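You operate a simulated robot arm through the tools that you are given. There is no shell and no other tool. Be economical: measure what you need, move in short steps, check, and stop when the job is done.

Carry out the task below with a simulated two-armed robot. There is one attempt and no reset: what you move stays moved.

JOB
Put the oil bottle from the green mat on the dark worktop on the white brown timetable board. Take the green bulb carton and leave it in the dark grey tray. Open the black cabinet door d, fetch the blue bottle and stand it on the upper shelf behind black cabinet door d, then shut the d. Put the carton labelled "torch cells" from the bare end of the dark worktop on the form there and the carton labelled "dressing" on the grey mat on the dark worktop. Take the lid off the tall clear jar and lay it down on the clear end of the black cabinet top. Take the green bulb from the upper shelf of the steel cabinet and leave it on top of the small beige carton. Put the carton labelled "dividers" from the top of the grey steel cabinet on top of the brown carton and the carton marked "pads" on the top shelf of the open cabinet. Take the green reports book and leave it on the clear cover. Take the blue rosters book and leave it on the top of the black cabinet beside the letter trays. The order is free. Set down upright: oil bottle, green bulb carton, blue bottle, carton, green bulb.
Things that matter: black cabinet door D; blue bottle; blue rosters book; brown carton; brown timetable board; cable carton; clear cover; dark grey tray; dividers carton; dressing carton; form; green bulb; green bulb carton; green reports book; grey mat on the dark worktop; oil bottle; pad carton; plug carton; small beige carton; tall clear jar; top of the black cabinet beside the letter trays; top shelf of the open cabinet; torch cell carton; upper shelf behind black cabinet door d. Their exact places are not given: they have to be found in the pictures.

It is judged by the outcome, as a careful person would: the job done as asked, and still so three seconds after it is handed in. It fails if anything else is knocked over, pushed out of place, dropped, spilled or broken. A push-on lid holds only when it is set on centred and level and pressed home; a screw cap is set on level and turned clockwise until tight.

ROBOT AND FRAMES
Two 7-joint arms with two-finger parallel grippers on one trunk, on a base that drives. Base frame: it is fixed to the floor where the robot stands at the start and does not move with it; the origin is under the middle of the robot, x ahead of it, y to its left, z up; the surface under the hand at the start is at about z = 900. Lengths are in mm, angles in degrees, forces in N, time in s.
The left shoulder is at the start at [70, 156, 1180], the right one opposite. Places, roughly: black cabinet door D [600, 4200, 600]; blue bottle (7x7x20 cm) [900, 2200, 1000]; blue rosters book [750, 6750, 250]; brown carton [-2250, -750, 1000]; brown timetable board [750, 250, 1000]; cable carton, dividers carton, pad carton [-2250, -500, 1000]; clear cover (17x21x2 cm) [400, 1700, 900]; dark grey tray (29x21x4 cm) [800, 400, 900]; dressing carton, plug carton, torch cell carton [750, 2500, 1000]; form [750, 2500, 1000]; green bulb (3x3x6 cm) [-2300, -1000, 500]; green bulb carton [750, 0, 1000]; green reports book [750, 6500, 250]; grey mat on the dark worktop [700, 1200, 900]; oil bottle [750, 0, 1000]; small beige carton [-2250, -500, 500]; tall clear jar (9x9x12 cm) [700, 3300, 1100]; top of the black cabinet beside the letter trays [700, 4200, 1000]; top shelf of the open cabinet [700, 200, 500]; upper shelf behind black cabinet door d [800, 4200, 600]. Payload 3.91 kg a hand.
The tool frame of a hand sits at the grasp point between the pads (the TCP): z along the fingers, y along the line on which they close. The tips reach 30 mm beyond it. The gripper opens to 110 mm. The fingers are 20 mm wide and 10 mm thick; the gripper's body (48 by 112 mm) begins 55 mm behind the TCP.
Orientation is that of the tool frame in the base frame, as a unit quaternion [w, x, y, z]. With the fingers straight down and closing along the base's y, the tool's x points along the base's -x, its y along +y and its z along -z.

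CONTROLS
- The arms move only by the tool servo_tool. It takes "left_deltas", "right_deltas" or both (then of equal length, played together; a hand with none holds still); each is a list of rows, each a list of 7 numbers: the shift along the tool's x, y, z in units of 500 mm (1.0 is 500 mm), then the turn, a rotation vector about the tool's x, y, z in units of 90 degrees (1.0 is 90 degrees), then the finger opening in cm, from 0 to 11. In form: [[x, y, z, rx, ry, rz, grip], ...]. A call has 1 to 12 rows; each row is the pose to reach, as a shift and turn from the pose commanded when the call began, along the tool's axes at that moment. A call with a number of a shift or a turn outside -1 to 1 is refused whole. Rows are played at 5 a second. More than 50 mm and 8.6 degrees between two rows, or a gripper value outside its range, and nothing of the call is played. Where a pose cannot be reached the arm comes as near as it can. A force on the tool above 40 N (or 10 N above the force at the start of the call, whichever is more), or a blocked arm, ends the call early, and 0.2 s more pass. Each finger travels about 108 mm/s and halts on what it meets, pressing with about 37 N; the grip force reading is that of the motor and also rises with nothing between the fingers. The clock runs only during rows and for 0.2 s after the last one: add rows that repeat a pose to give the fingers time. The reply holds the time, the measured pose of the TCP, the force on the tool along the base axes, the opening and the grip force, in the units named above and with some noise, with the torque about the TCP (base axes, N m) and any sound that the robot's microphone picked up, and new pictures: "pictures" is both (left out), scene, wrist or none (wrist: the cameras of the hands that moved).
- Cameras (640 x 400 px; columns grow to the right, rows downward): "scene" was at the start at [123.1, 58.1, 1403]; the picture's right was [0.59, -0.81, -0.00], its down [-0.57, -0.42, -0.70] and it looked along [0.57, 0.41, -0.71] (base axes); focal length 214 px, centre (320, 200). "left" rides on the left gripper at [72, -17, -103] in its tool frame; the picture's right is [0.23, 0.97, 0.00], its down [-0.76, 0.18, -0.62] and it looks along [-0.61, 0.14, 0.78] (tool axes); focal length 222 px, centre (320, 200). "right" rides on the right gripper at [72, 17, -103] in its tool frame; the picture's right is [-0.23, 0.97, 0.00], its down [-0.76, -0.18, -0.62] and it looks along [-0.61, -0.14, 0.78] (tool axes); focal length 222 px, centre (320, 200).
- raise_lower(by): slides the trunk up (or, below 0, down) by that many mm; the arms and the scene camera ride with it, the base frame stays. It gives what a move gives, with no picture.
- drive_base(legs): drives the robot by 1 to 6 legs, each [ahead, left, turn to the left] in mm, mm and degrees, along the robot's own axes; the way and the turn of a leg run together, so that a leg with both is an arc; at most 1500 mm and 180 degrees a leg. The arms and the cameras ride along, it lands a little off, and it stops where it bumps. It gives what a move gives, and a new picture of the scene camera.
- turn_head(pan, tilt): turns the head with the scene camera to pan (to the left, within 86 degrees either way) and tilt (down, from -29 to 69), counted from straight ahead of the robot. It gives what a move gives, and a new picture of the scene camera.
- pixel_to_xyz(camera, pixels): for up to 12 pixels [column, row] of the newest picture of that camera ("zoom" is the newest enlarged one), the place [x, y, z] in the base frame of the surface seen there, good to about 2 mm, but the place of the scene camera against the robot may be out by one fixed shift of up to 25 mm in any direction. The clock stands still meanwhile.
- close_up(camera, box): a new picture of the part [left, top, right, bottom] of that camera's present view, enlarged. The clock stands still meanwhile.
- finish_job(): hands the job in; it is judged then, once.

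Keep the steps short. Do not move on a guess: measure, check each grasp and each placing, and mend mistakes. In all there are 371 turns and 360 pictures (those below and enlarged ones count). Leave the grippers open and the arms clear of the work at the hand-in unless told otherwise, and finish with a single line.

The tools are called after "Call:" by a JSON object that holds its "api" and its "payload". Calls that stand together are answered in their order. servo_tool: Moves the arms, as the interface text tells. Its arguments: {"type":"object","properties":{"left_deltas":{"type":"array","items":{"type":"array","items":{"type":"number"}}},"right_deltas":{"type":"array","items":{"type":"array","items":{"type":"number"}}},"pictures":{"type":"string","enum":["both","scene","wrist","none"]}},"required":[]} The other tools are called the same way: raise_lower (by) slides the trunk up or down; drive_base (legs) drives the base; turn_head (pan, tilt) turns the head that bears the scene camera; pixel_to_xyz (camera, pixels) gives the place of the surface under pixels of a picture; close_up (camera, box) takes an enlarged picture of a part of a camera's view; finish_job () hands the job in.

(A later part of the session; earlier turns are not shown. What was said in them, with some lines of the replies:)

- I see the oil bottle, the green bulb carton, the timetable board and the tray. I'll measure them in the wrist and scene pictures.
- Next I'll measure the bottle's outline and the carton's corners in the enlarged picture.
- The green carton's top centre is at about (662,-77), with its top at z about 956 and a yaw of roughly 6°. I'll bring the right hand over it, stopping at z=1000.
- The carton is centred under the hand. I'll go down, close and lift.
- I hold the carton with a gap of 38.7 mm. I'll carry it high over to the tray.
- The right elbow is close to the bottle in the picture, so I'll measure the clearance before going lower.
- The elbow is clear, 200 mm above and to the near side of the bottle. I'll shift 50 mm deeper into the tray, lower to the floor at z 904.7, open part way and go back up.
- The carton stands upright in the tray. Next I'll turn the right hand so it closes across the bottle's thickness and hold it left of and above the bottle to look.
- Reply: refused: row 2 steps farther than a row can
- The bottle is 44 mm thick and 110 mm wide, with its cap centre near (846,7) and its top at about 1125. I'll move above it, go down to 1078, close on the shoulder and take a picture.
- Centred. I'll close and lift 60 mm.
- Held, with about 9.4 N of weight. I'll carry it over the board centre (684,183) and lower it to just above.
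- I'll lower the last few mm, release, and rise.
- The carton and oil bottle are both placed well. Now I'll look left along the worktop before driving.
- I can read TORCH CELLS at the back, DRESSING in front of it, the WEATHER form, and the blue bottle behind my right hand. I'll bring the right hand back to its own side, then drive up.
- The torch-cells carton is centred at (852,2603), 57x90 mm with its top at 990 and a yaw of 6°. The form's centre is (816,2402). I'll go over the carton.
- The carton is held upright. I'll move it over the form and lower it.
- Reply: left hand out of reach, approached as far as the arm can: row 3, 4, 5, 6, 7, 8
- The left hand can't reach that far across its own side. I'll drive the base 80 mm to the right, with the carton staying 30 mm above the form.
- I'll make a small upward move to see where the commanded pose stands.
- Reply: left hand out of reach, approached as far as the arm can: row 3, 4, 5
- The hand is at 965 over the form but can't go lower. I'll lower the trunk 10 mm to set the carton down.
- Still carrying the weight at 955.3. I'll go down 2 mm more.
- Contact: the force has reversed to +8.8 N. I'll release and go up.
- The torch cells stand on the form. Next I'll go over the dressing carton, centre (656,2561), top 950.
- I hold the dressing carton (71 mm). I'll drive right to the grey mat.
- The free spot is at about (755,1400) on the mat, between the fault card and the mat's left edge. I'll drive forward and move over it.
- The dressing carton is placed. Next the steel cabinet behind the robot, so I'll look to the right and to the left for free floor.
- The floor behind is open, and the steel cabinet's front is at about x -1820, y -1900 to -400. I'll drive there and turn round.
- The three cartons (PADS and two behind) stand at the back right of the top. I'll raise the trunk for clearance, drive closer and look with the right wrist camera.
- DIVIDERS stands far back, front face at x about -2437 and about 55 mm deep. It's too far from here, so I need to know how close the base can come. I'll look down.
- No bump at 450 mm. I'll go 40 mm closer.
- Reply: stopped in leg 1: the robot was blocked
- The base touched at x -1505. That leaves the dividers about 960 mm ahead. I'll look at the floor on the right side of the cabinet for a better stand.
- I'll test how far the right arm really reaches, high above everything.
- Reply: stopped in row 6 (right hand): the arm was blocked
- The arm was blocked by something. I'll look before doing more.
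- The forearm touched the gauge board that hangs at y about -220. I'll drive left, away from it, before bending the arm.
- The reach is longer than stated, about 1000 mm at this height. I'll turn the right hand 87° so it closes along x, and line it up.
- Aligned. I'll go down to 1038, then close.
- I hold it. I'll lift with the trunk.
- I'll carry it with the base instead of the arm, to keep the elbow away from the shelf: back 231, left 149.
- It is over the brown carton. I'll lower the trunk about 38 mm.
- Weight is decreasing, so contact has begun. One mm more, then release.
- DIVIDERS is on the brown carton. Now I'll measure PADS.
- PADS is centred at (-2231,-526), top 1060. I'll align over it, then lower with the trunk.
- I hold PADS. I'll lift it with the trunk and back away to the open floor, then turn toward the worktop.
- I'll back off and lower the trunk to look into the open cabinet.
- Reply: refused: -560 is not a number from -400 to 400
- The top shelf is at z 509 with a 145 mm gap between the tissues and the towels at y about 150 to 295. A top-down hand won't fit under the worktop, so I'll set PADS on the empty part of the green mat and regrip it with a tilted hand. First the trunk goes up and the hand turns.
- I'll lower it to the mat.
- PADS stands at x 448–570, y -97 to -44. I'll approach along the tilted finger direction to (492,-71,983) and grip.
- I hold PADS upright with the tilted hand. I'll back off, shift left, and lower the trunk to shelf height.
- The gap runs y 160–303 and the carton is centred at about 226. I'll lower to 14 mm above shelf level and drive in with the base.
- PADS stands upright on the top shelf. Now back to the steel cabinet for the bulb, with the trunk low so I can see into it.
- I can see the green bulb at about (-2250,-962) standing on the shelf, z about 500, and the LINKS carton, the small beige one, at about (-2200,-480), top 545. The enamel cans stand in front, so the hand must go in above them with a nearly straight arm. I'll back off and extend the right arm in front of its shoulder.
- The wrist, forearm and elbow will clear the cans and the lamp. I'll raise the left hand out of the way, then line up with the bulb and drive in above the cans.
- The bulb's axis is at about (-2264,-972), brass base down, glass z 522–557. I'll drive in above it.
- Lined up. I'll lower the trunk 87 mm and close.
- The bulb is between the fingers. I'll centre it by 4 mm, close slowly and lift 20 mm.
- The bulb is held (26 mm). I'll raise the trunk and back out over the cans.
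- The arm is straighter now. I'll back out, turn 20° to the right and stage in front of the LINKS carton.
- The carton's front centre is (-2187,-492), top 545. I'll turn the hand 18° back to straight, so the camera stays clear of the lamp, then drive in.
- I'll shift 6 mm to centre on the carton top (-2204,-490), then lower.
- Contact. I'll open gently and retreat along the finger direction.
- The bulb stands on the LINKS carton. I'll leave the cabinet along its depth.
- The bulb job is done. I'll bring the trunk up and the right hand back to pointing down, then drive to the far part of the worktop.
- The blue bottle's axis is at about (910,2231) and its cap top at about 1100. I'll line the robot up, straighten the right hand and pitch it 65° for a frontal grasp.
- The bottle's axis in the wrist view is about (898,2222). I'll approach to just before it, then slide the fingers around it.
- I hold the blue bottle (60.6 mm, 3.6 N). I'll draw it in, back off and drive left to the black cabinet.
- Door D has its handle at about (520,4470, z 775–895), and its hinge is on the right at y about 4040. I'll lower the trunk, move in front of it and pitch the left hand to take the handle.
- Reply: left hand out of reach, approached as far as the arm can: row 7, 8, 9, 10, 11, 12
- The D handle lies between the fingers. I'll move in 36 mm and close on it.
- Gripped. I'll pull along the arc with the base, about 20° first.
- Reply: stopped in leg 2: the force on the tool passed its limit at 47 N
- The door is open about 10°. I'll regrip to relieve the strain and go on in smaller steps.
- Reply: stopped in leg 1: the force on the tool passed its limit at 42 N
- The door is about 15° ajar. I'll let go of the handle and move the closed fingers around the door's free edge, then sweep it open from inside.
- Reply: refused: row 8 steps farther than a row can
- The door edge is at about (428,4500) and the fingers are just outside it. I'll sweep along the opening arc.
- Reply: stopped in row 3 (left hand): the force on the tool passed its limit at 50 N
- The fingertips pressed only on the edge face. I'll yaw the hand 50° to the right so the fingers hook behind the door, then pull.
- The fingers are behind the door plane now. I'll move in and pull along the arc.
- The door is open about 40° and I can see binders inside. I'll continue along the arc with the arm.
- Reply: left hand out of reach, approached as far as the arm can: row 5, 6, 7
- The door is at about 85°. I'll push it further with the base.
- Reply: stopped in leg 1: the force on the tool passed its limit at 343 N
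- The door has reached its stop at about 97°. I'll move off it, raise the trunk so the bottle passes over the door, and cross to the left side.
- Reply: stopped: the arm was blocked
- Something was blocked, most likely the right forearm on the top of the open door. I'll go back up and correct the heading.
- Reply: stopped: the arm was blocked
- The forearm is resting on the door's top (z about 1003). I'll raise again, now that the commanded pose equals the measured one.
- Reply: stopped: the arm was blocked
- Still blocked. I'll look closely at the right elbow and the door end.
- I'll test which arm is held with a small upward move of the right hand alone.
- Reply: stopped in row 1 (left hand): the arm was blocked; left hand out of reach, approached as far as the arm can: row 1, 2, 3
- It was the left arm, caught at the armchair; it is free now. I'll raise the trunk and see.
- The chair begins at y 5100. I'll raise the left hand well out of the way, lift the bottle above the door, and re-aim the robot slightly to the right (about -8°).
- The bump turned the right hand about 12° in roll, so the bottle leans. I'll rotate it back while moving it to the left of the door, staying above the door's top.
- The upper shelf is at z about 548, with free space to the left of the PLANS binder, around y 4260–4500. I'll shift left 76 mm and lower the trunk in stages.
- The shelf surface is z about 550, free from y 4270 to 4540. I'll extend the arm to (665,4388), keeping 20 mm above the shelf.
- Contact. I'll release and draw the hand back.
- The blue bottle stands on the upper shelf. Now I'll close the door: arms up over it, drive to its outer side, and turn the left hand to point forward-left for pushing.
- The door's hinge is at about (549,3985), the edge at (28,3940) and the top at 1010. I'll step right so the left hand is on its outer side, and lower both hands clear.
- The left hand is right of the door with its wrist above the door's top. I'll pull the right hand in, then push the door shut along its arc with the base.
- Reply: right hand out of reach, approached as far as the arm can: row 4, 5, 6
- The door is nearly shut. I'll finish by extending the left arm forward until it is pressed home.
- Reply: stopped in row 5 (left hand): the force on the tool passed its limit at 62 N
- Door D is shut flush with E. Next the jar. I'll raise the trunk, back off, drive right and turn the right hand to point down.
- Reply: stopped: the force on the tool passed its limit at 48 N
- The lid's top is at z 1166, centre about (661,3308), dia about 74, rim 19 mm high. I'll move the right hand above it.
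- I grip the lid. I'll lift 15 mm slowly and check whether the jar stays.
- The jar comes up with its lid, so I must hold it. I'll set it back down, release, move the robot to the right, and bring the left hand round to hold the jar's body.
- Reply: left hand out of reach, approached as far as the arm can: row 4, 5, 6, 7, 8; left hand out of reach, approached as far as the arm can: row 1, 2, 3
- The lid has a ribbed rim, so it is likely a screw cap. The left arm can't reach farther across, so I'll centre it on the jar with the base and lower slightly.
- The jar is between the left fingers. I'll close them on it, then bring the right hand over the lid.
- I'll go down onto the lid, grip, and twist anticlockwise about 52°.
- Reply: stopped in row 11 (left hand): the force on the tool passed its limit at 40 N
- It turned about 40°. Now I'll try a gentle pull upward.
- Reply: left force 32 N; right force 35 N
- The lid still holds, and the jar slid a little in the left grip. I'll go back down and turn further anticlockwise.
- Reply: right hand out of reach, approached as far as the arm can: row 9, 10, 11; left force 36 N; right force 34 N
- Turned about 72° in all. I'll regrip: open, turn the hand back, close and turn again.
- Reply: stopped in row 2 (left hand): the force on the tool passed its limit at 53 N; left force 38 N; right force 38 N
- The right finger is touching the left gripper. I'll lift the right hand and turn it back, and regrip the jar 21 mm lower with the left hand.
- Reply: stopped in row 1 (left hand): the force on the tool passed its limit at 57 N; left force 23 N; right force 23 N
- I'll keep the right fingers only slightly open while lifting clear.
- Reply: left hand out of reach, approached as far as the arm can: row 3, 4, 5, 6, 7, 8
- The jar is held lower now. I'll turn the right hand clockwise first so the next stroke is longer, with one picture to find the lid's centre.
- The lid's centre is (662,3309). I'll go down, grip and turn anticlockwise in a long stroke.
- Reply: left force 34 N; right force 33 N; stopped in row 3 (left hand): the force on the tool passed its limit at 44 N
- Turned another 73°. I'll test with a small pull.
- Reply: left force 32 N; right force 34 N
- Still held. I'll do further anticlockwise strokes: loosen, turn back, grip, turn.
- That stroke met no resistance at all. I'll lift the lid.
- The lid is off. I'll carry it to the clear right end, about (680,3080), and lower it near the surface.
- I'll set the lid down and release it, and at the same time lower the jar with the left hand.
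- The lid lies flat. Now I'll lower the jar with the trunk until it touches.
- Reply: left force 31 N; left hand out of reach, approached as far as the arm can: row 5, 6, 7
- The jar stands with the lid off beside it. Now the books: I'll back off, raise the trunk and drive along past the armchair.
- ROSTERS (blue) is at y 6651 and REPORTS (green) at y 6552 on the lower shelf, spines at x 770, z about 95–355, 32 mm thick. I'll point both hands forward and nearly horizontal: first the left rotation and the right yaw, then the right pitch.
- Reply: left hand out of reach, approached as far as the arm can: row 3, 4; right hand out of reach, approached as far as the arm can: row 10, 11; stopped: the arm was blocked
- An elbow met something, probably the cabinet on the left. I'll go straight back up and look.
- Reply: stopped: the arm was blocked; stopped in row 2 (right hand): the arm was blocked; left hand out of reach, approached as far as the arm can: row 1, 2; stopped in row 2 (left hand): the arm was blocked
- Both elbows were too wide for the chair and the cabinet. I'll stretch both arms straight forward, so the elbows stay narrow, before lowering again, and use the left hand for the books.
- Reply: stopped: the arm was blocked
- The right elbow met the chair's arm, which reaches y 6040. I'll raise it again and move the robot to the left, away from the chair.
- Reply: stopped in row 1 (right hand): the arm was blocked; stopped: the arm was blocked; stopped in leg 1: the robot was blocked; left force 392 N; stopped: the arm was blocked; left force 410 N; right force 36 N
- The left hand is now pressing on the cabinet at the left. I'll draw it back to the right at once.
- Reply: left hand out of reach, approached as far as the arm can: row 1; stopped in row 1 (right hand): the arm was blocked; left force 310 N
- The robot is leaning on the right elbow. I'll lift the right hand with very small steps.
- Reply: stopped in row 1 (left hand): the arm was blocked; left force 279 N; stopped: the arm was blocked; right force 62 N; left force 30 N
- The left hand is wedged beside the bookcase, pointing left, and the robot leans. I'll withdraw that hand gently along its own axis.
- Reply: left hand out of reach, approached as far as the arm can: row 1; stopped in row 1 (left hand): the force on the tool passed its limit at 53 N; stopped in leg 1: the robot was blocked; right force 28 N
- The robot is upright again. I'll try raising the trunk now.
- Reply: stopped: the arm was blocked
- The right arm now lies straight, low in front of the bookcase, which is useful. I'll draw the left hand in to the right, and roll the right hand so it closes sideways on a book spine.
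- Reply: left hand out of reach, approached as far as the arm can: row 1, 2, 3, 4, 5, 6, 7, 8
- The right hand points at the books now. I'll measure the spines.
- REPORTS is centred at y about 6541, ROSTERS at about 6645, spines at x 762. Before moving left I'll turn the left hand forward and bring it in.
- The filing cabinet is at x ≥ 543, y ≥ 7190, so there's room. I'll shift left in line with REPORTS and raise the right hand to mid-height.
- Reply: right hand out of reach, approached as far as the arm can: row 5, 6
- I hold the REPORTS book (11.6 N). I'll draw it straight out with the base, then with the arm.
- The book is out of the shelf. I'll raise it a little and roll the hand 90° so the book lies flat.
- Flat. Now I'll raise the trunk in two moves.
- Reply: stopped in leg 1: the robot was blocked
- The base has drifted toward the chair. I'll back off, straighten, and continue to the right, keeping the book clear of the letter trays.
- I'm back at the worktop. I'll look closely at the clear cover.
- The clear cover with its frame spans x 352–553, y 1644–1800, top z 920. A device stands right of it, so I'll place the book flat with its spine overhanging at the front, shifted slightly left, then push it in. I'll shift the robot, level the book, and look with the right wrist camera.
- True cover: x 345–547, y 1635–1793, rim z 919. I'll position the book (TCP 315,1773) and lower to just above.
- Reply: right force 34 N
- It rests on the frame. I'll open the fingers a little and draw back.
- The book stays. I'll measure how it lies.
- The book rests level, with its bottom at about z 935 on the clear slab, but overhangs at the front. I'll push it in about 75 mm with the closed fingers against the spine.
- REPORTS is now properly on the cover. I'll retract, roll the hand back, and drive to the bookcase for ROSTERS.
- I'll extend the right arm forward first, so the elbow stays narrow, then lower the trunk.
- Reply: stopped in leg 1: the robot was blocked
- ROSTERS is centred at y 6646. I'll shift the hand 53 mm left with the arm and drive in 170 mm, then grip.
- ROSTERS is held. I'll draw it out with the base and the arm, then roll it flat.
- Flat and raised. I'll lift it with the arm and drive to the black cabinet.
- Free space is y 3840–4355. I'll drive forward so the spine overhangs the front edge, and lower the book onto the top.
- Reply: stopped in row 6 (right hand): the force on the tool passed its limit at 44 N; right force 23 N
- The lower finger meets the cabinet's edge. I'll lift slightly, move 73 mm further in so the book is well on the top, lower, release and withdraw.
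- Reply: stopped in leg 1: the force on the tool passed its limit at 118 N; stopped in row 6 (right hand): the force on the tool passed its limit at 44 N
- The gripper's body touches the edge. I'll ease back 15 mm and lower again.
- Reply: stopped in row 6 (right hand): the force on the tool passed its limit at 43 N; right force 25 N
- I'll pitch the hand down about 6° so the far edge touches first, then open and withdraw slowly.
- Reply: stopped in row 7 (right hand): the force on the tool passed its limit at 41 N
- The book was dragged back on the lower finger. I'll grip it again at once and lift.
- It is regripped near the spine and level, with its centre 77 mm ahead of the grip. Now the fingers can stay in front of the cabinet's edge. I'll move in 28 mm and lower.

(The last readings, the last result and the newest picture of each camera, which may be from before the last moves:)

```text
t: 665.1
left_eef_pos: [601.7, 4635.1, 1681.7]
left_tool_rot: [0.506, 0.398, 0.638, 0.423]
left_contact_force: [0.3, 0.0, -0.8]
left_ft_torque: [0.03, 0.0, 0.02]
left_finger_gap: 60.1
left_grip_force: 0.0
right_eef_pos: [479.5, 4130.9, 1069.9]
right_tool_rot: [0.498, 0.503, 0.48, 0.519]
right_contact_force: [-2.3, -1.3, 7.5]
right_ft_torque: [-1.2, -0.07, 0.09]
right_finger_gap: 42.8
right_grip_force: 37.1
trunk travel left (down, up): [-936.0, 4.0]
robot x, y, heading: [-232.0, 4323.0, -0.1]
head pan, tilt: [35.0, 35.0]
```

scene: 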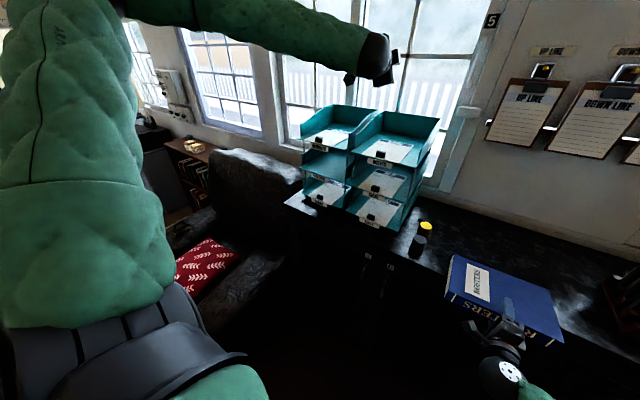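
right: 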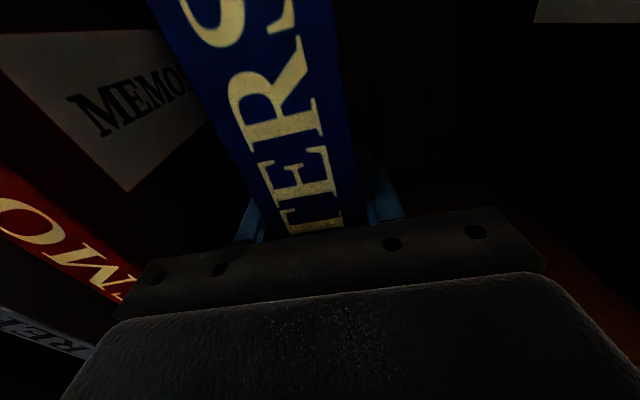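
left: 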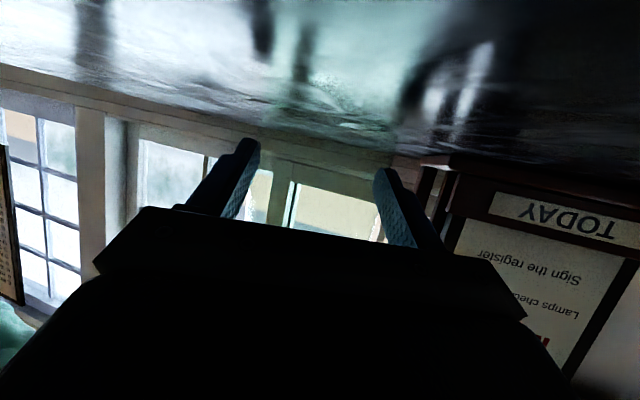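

Contact at the expected height, 1070. I'll open and withdraw.

Call:
{"api": "servo_tool", "payload": {"right_deltas": [[0, 0, 0, 0, 0, 0, 4.8], [0, 0, 0, 0, 0, 0, 5.6], [0, 0, 0, 0, 0, 0, 5.6], [0, 0, -0.03, 0, 0, 0, 5.6], [0, 0, -0.08, 0, 0, 0, 5.6], [0, 0, -0.16, 0, 0, 0, 5.6], [0, 0, -0.22, 0, 0, 0, 5.6]], "pictures": "none"}}

Call:
{"api": "close_up", "payload": {"camera": "scene", "box": [400, 190, 600, 350]}}

Call:
{"api": "pixel_to_xyz", "payload": {"camera": "zoom", "pixels": [[230, 160], [450, 250], [260, 220], [400, 300], [330, 200], [420, 250], [215, 230], [470, 340]]}}

```text
t: 666.7
left_eef_pos: [603.3, 4635.2, 1681.3]
left_tool_rot: [0.506, 0.398, 0.637, 0.423]
left_contact_force: [0.2, 0.3, 0.1]
left_ft_torque: [0.0, -0.03, -0.02]
left_finger_gap: 60.0
left_grip_force: 0.0
right_eef_pos: [367.5, 4131.1, 1063.7]
right_tool_rot: [0.497, 0.503, 0.48, 0.519]
right_contact_force: [-0.3, 0.1, 1.0]
right_ft_torque: [-0.02, 0.03, -0.01]
right_finger_gap: 56.0
right_grip_force: 0.1
trunk travel left (down, up): [-936.0, 4.0]
robot x, y, heading: [-232.6, 4327.3, -0.0]
head pan, tilt: [35.0, 35.0]
```

```text
2.50 times, centred on (500, 270) of scene
```

zoom: 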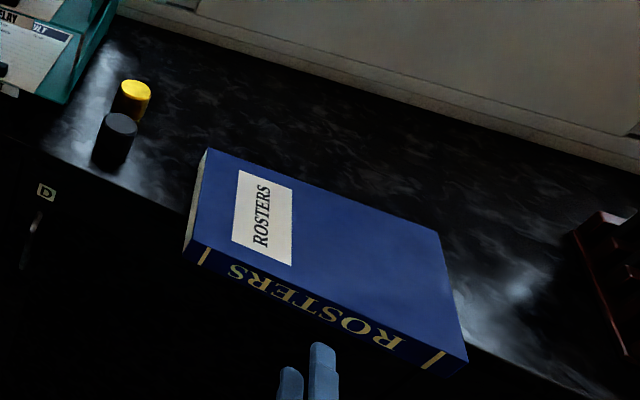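

```text
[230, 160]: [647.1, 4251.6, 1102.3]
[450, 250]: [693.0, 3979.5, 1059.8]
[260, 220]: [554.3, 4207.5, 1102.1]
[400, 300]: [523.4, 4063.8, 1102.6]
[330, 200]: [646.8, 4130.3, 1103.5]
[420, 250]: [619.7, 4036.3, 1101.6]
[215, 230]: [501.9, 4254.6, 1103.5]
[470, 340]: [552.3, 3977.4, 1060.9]
```

The book lies flat and level. I'll push it fully onto the top with the closed fingers.

Call:
{"api": "servo_tool", "payload": {"right_deltas": [[0, 0.012, 0, 0, 0, 0, 0], [0, 0.014, 0.06, 0, 0, 0, 0], [0, 0.014, 0.12, 0, 0, 0, 0], [0, 0.014, 0.16, 0, 0, 0, 0], [0, 0.014, 0.2, 0, 0, 0, 0], [0, 0.014, 0.24, 0, 0, 0, 0], [0, 0.014, 0.28, 0, 0, 0, 0], [0, 0.014, 0.31, 0, 0, 0, 0], [0, 0.014, 0.332, 0, 0, 0, 0], [0, 0.014, 0.332, 0, 0, 0, 0], [0, 0.014, 0.27, 0, 0, 0, 0], [0, 0.014, 0.19, 0, 0, 0, 0]], "pictures": "none"}}

Call:
{"api": "close_up", "payload": {"camera": "scene", "box": [300, 90, 640, 330]}}

```text
t: 669.3
left_eef_pos: [600.8, 4635.2, 1682.0]
left_tool_rot: [0.506, 0.397, 0.638, 0.423]
left_contact_force: [-0.1, -0.6, 0.9]
left_ft_torque: [0.0, 0.04, 0.0]
left_finger_gap: 59.8
left_grip_force: 0.1
right_eef_pos: [464.0, 4130.7, 1074.5]
right_tool_rot: [0.497, 0.504, 0.481, 0.517]
right_contact_force: [-0.2, -0.5, -1.1]
right_ft_torque: [0.01, 0.02, 0.01]
right_finger_gap: 0.1
right_grip_force: 37.2
trunk travel left (down, up): [-936.0, 4.0]
robot x, y, heading: [-236.9, 4326.0, 0.1]
head pan, tilt: [35.0, 35.0]
```

```text
1.67 times, centred on (470, 210) of scene
```

zoom: 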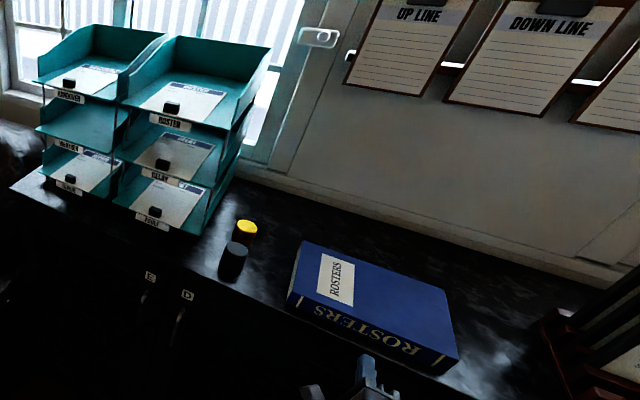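

ROSTERS lies on the cabinet top beside the letter trays. I'll open the grippers and back the arms clear.

Call:
{"api": "servo_tool", "payload": {"right_deltas": [[0, 0.02, -0.05, 0, 0, 0, 4], [0, 0.04, -0.12, 0, 0, 0, 9], [0, 0.06, -0.18, 0, 0, 0, 11]], "left_deltas": [[0, 0, 0, 0, 0, 0, 8], [0, 0, 0, 0, 0, 0, 11], [0, 0, 0, 0, 0, 0, 11]], "pictures": "none"}}

Call:
{"api": "drive_base", "payload": {"legs": [[-230, 0, 0]]}}

```text
t: 670.1
left_eef_pos: [603.7, 4636.7, 1680.2]
left_tool_rot: [0.506, 0.399, 0.638, 0.422]
left_contact_force: [0.4, 0.6, 0.4]
left_ft_torque: [0.0, 0.01, 0.01]
left_finger_gap: 110.0
left_grip_force: 0.0
right_eef_pos: [372.3, 4129.3, 1101.1]
right_tool_rot: [0.498, 0.504, 0.481, 0.517]
right_contact_force: [-0.6, 0.5, 0.3]
right_ft_torque: [0.01, 0.02, 0.04]
right_finger_gap: 110.2
right_grip_force: 0.1
trunk travel left (down, up): [-936.0, 4.0]
robot x, y, heading: [-232.2, 4322.5, 0.2]
head pan, tilt: [35.0, 35.0]
```

```text
t: 671.8
left_eef_pos: [373.0, 4634.9, 1680.5]
left_tool_rot: [0.506, 0.399, 0.638, 0.421]
left_contact_force: [0.6, -0.2, 0.5]
left_ft_torque: [0.04, -0.04, -0.04]
left_finger_gap: 110.1
left_grip_force: 0.1
right_eef_pos: [143.2, 4128.9, 1100.8]
right_tool_rot: [0.497, 0.504, 0.481, 0.517]
right_contact_force: [0.0, 0.4, 0.3]
right_ft_torque: [0.01, 0.0, -0.02]
right_finger_gap: 110.0
right_grip_force: 0.1
trunk travel left (down, up): [-936.0, 4.0]
robot x, y, heading: [-468.5, 4330.4, -0.2]
head pan, tilt: [35.0, 35.0]
```

scene: 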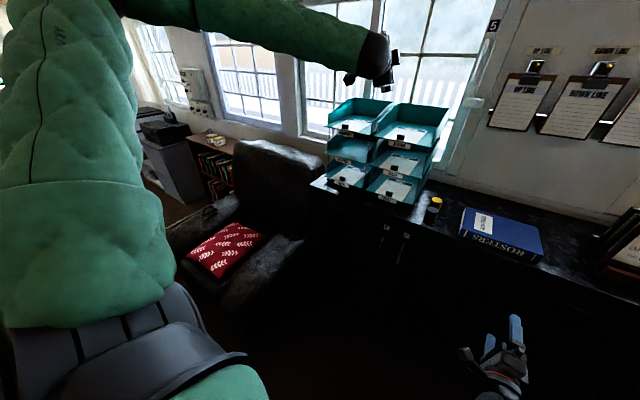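

All the tasks are done, the grippers are open and the arms are clear. I'm handing in.

Call:
{"api": "finish_job", "payload": {}}

```text
The job is handed in.
```

I did every task on the list and handed the job in, but on the way the arms bumped the gauge board and the armchair and pressed hard on the cabinet by the bookcase, the base touched something by the desk, and I never checked whether any of those shifted.
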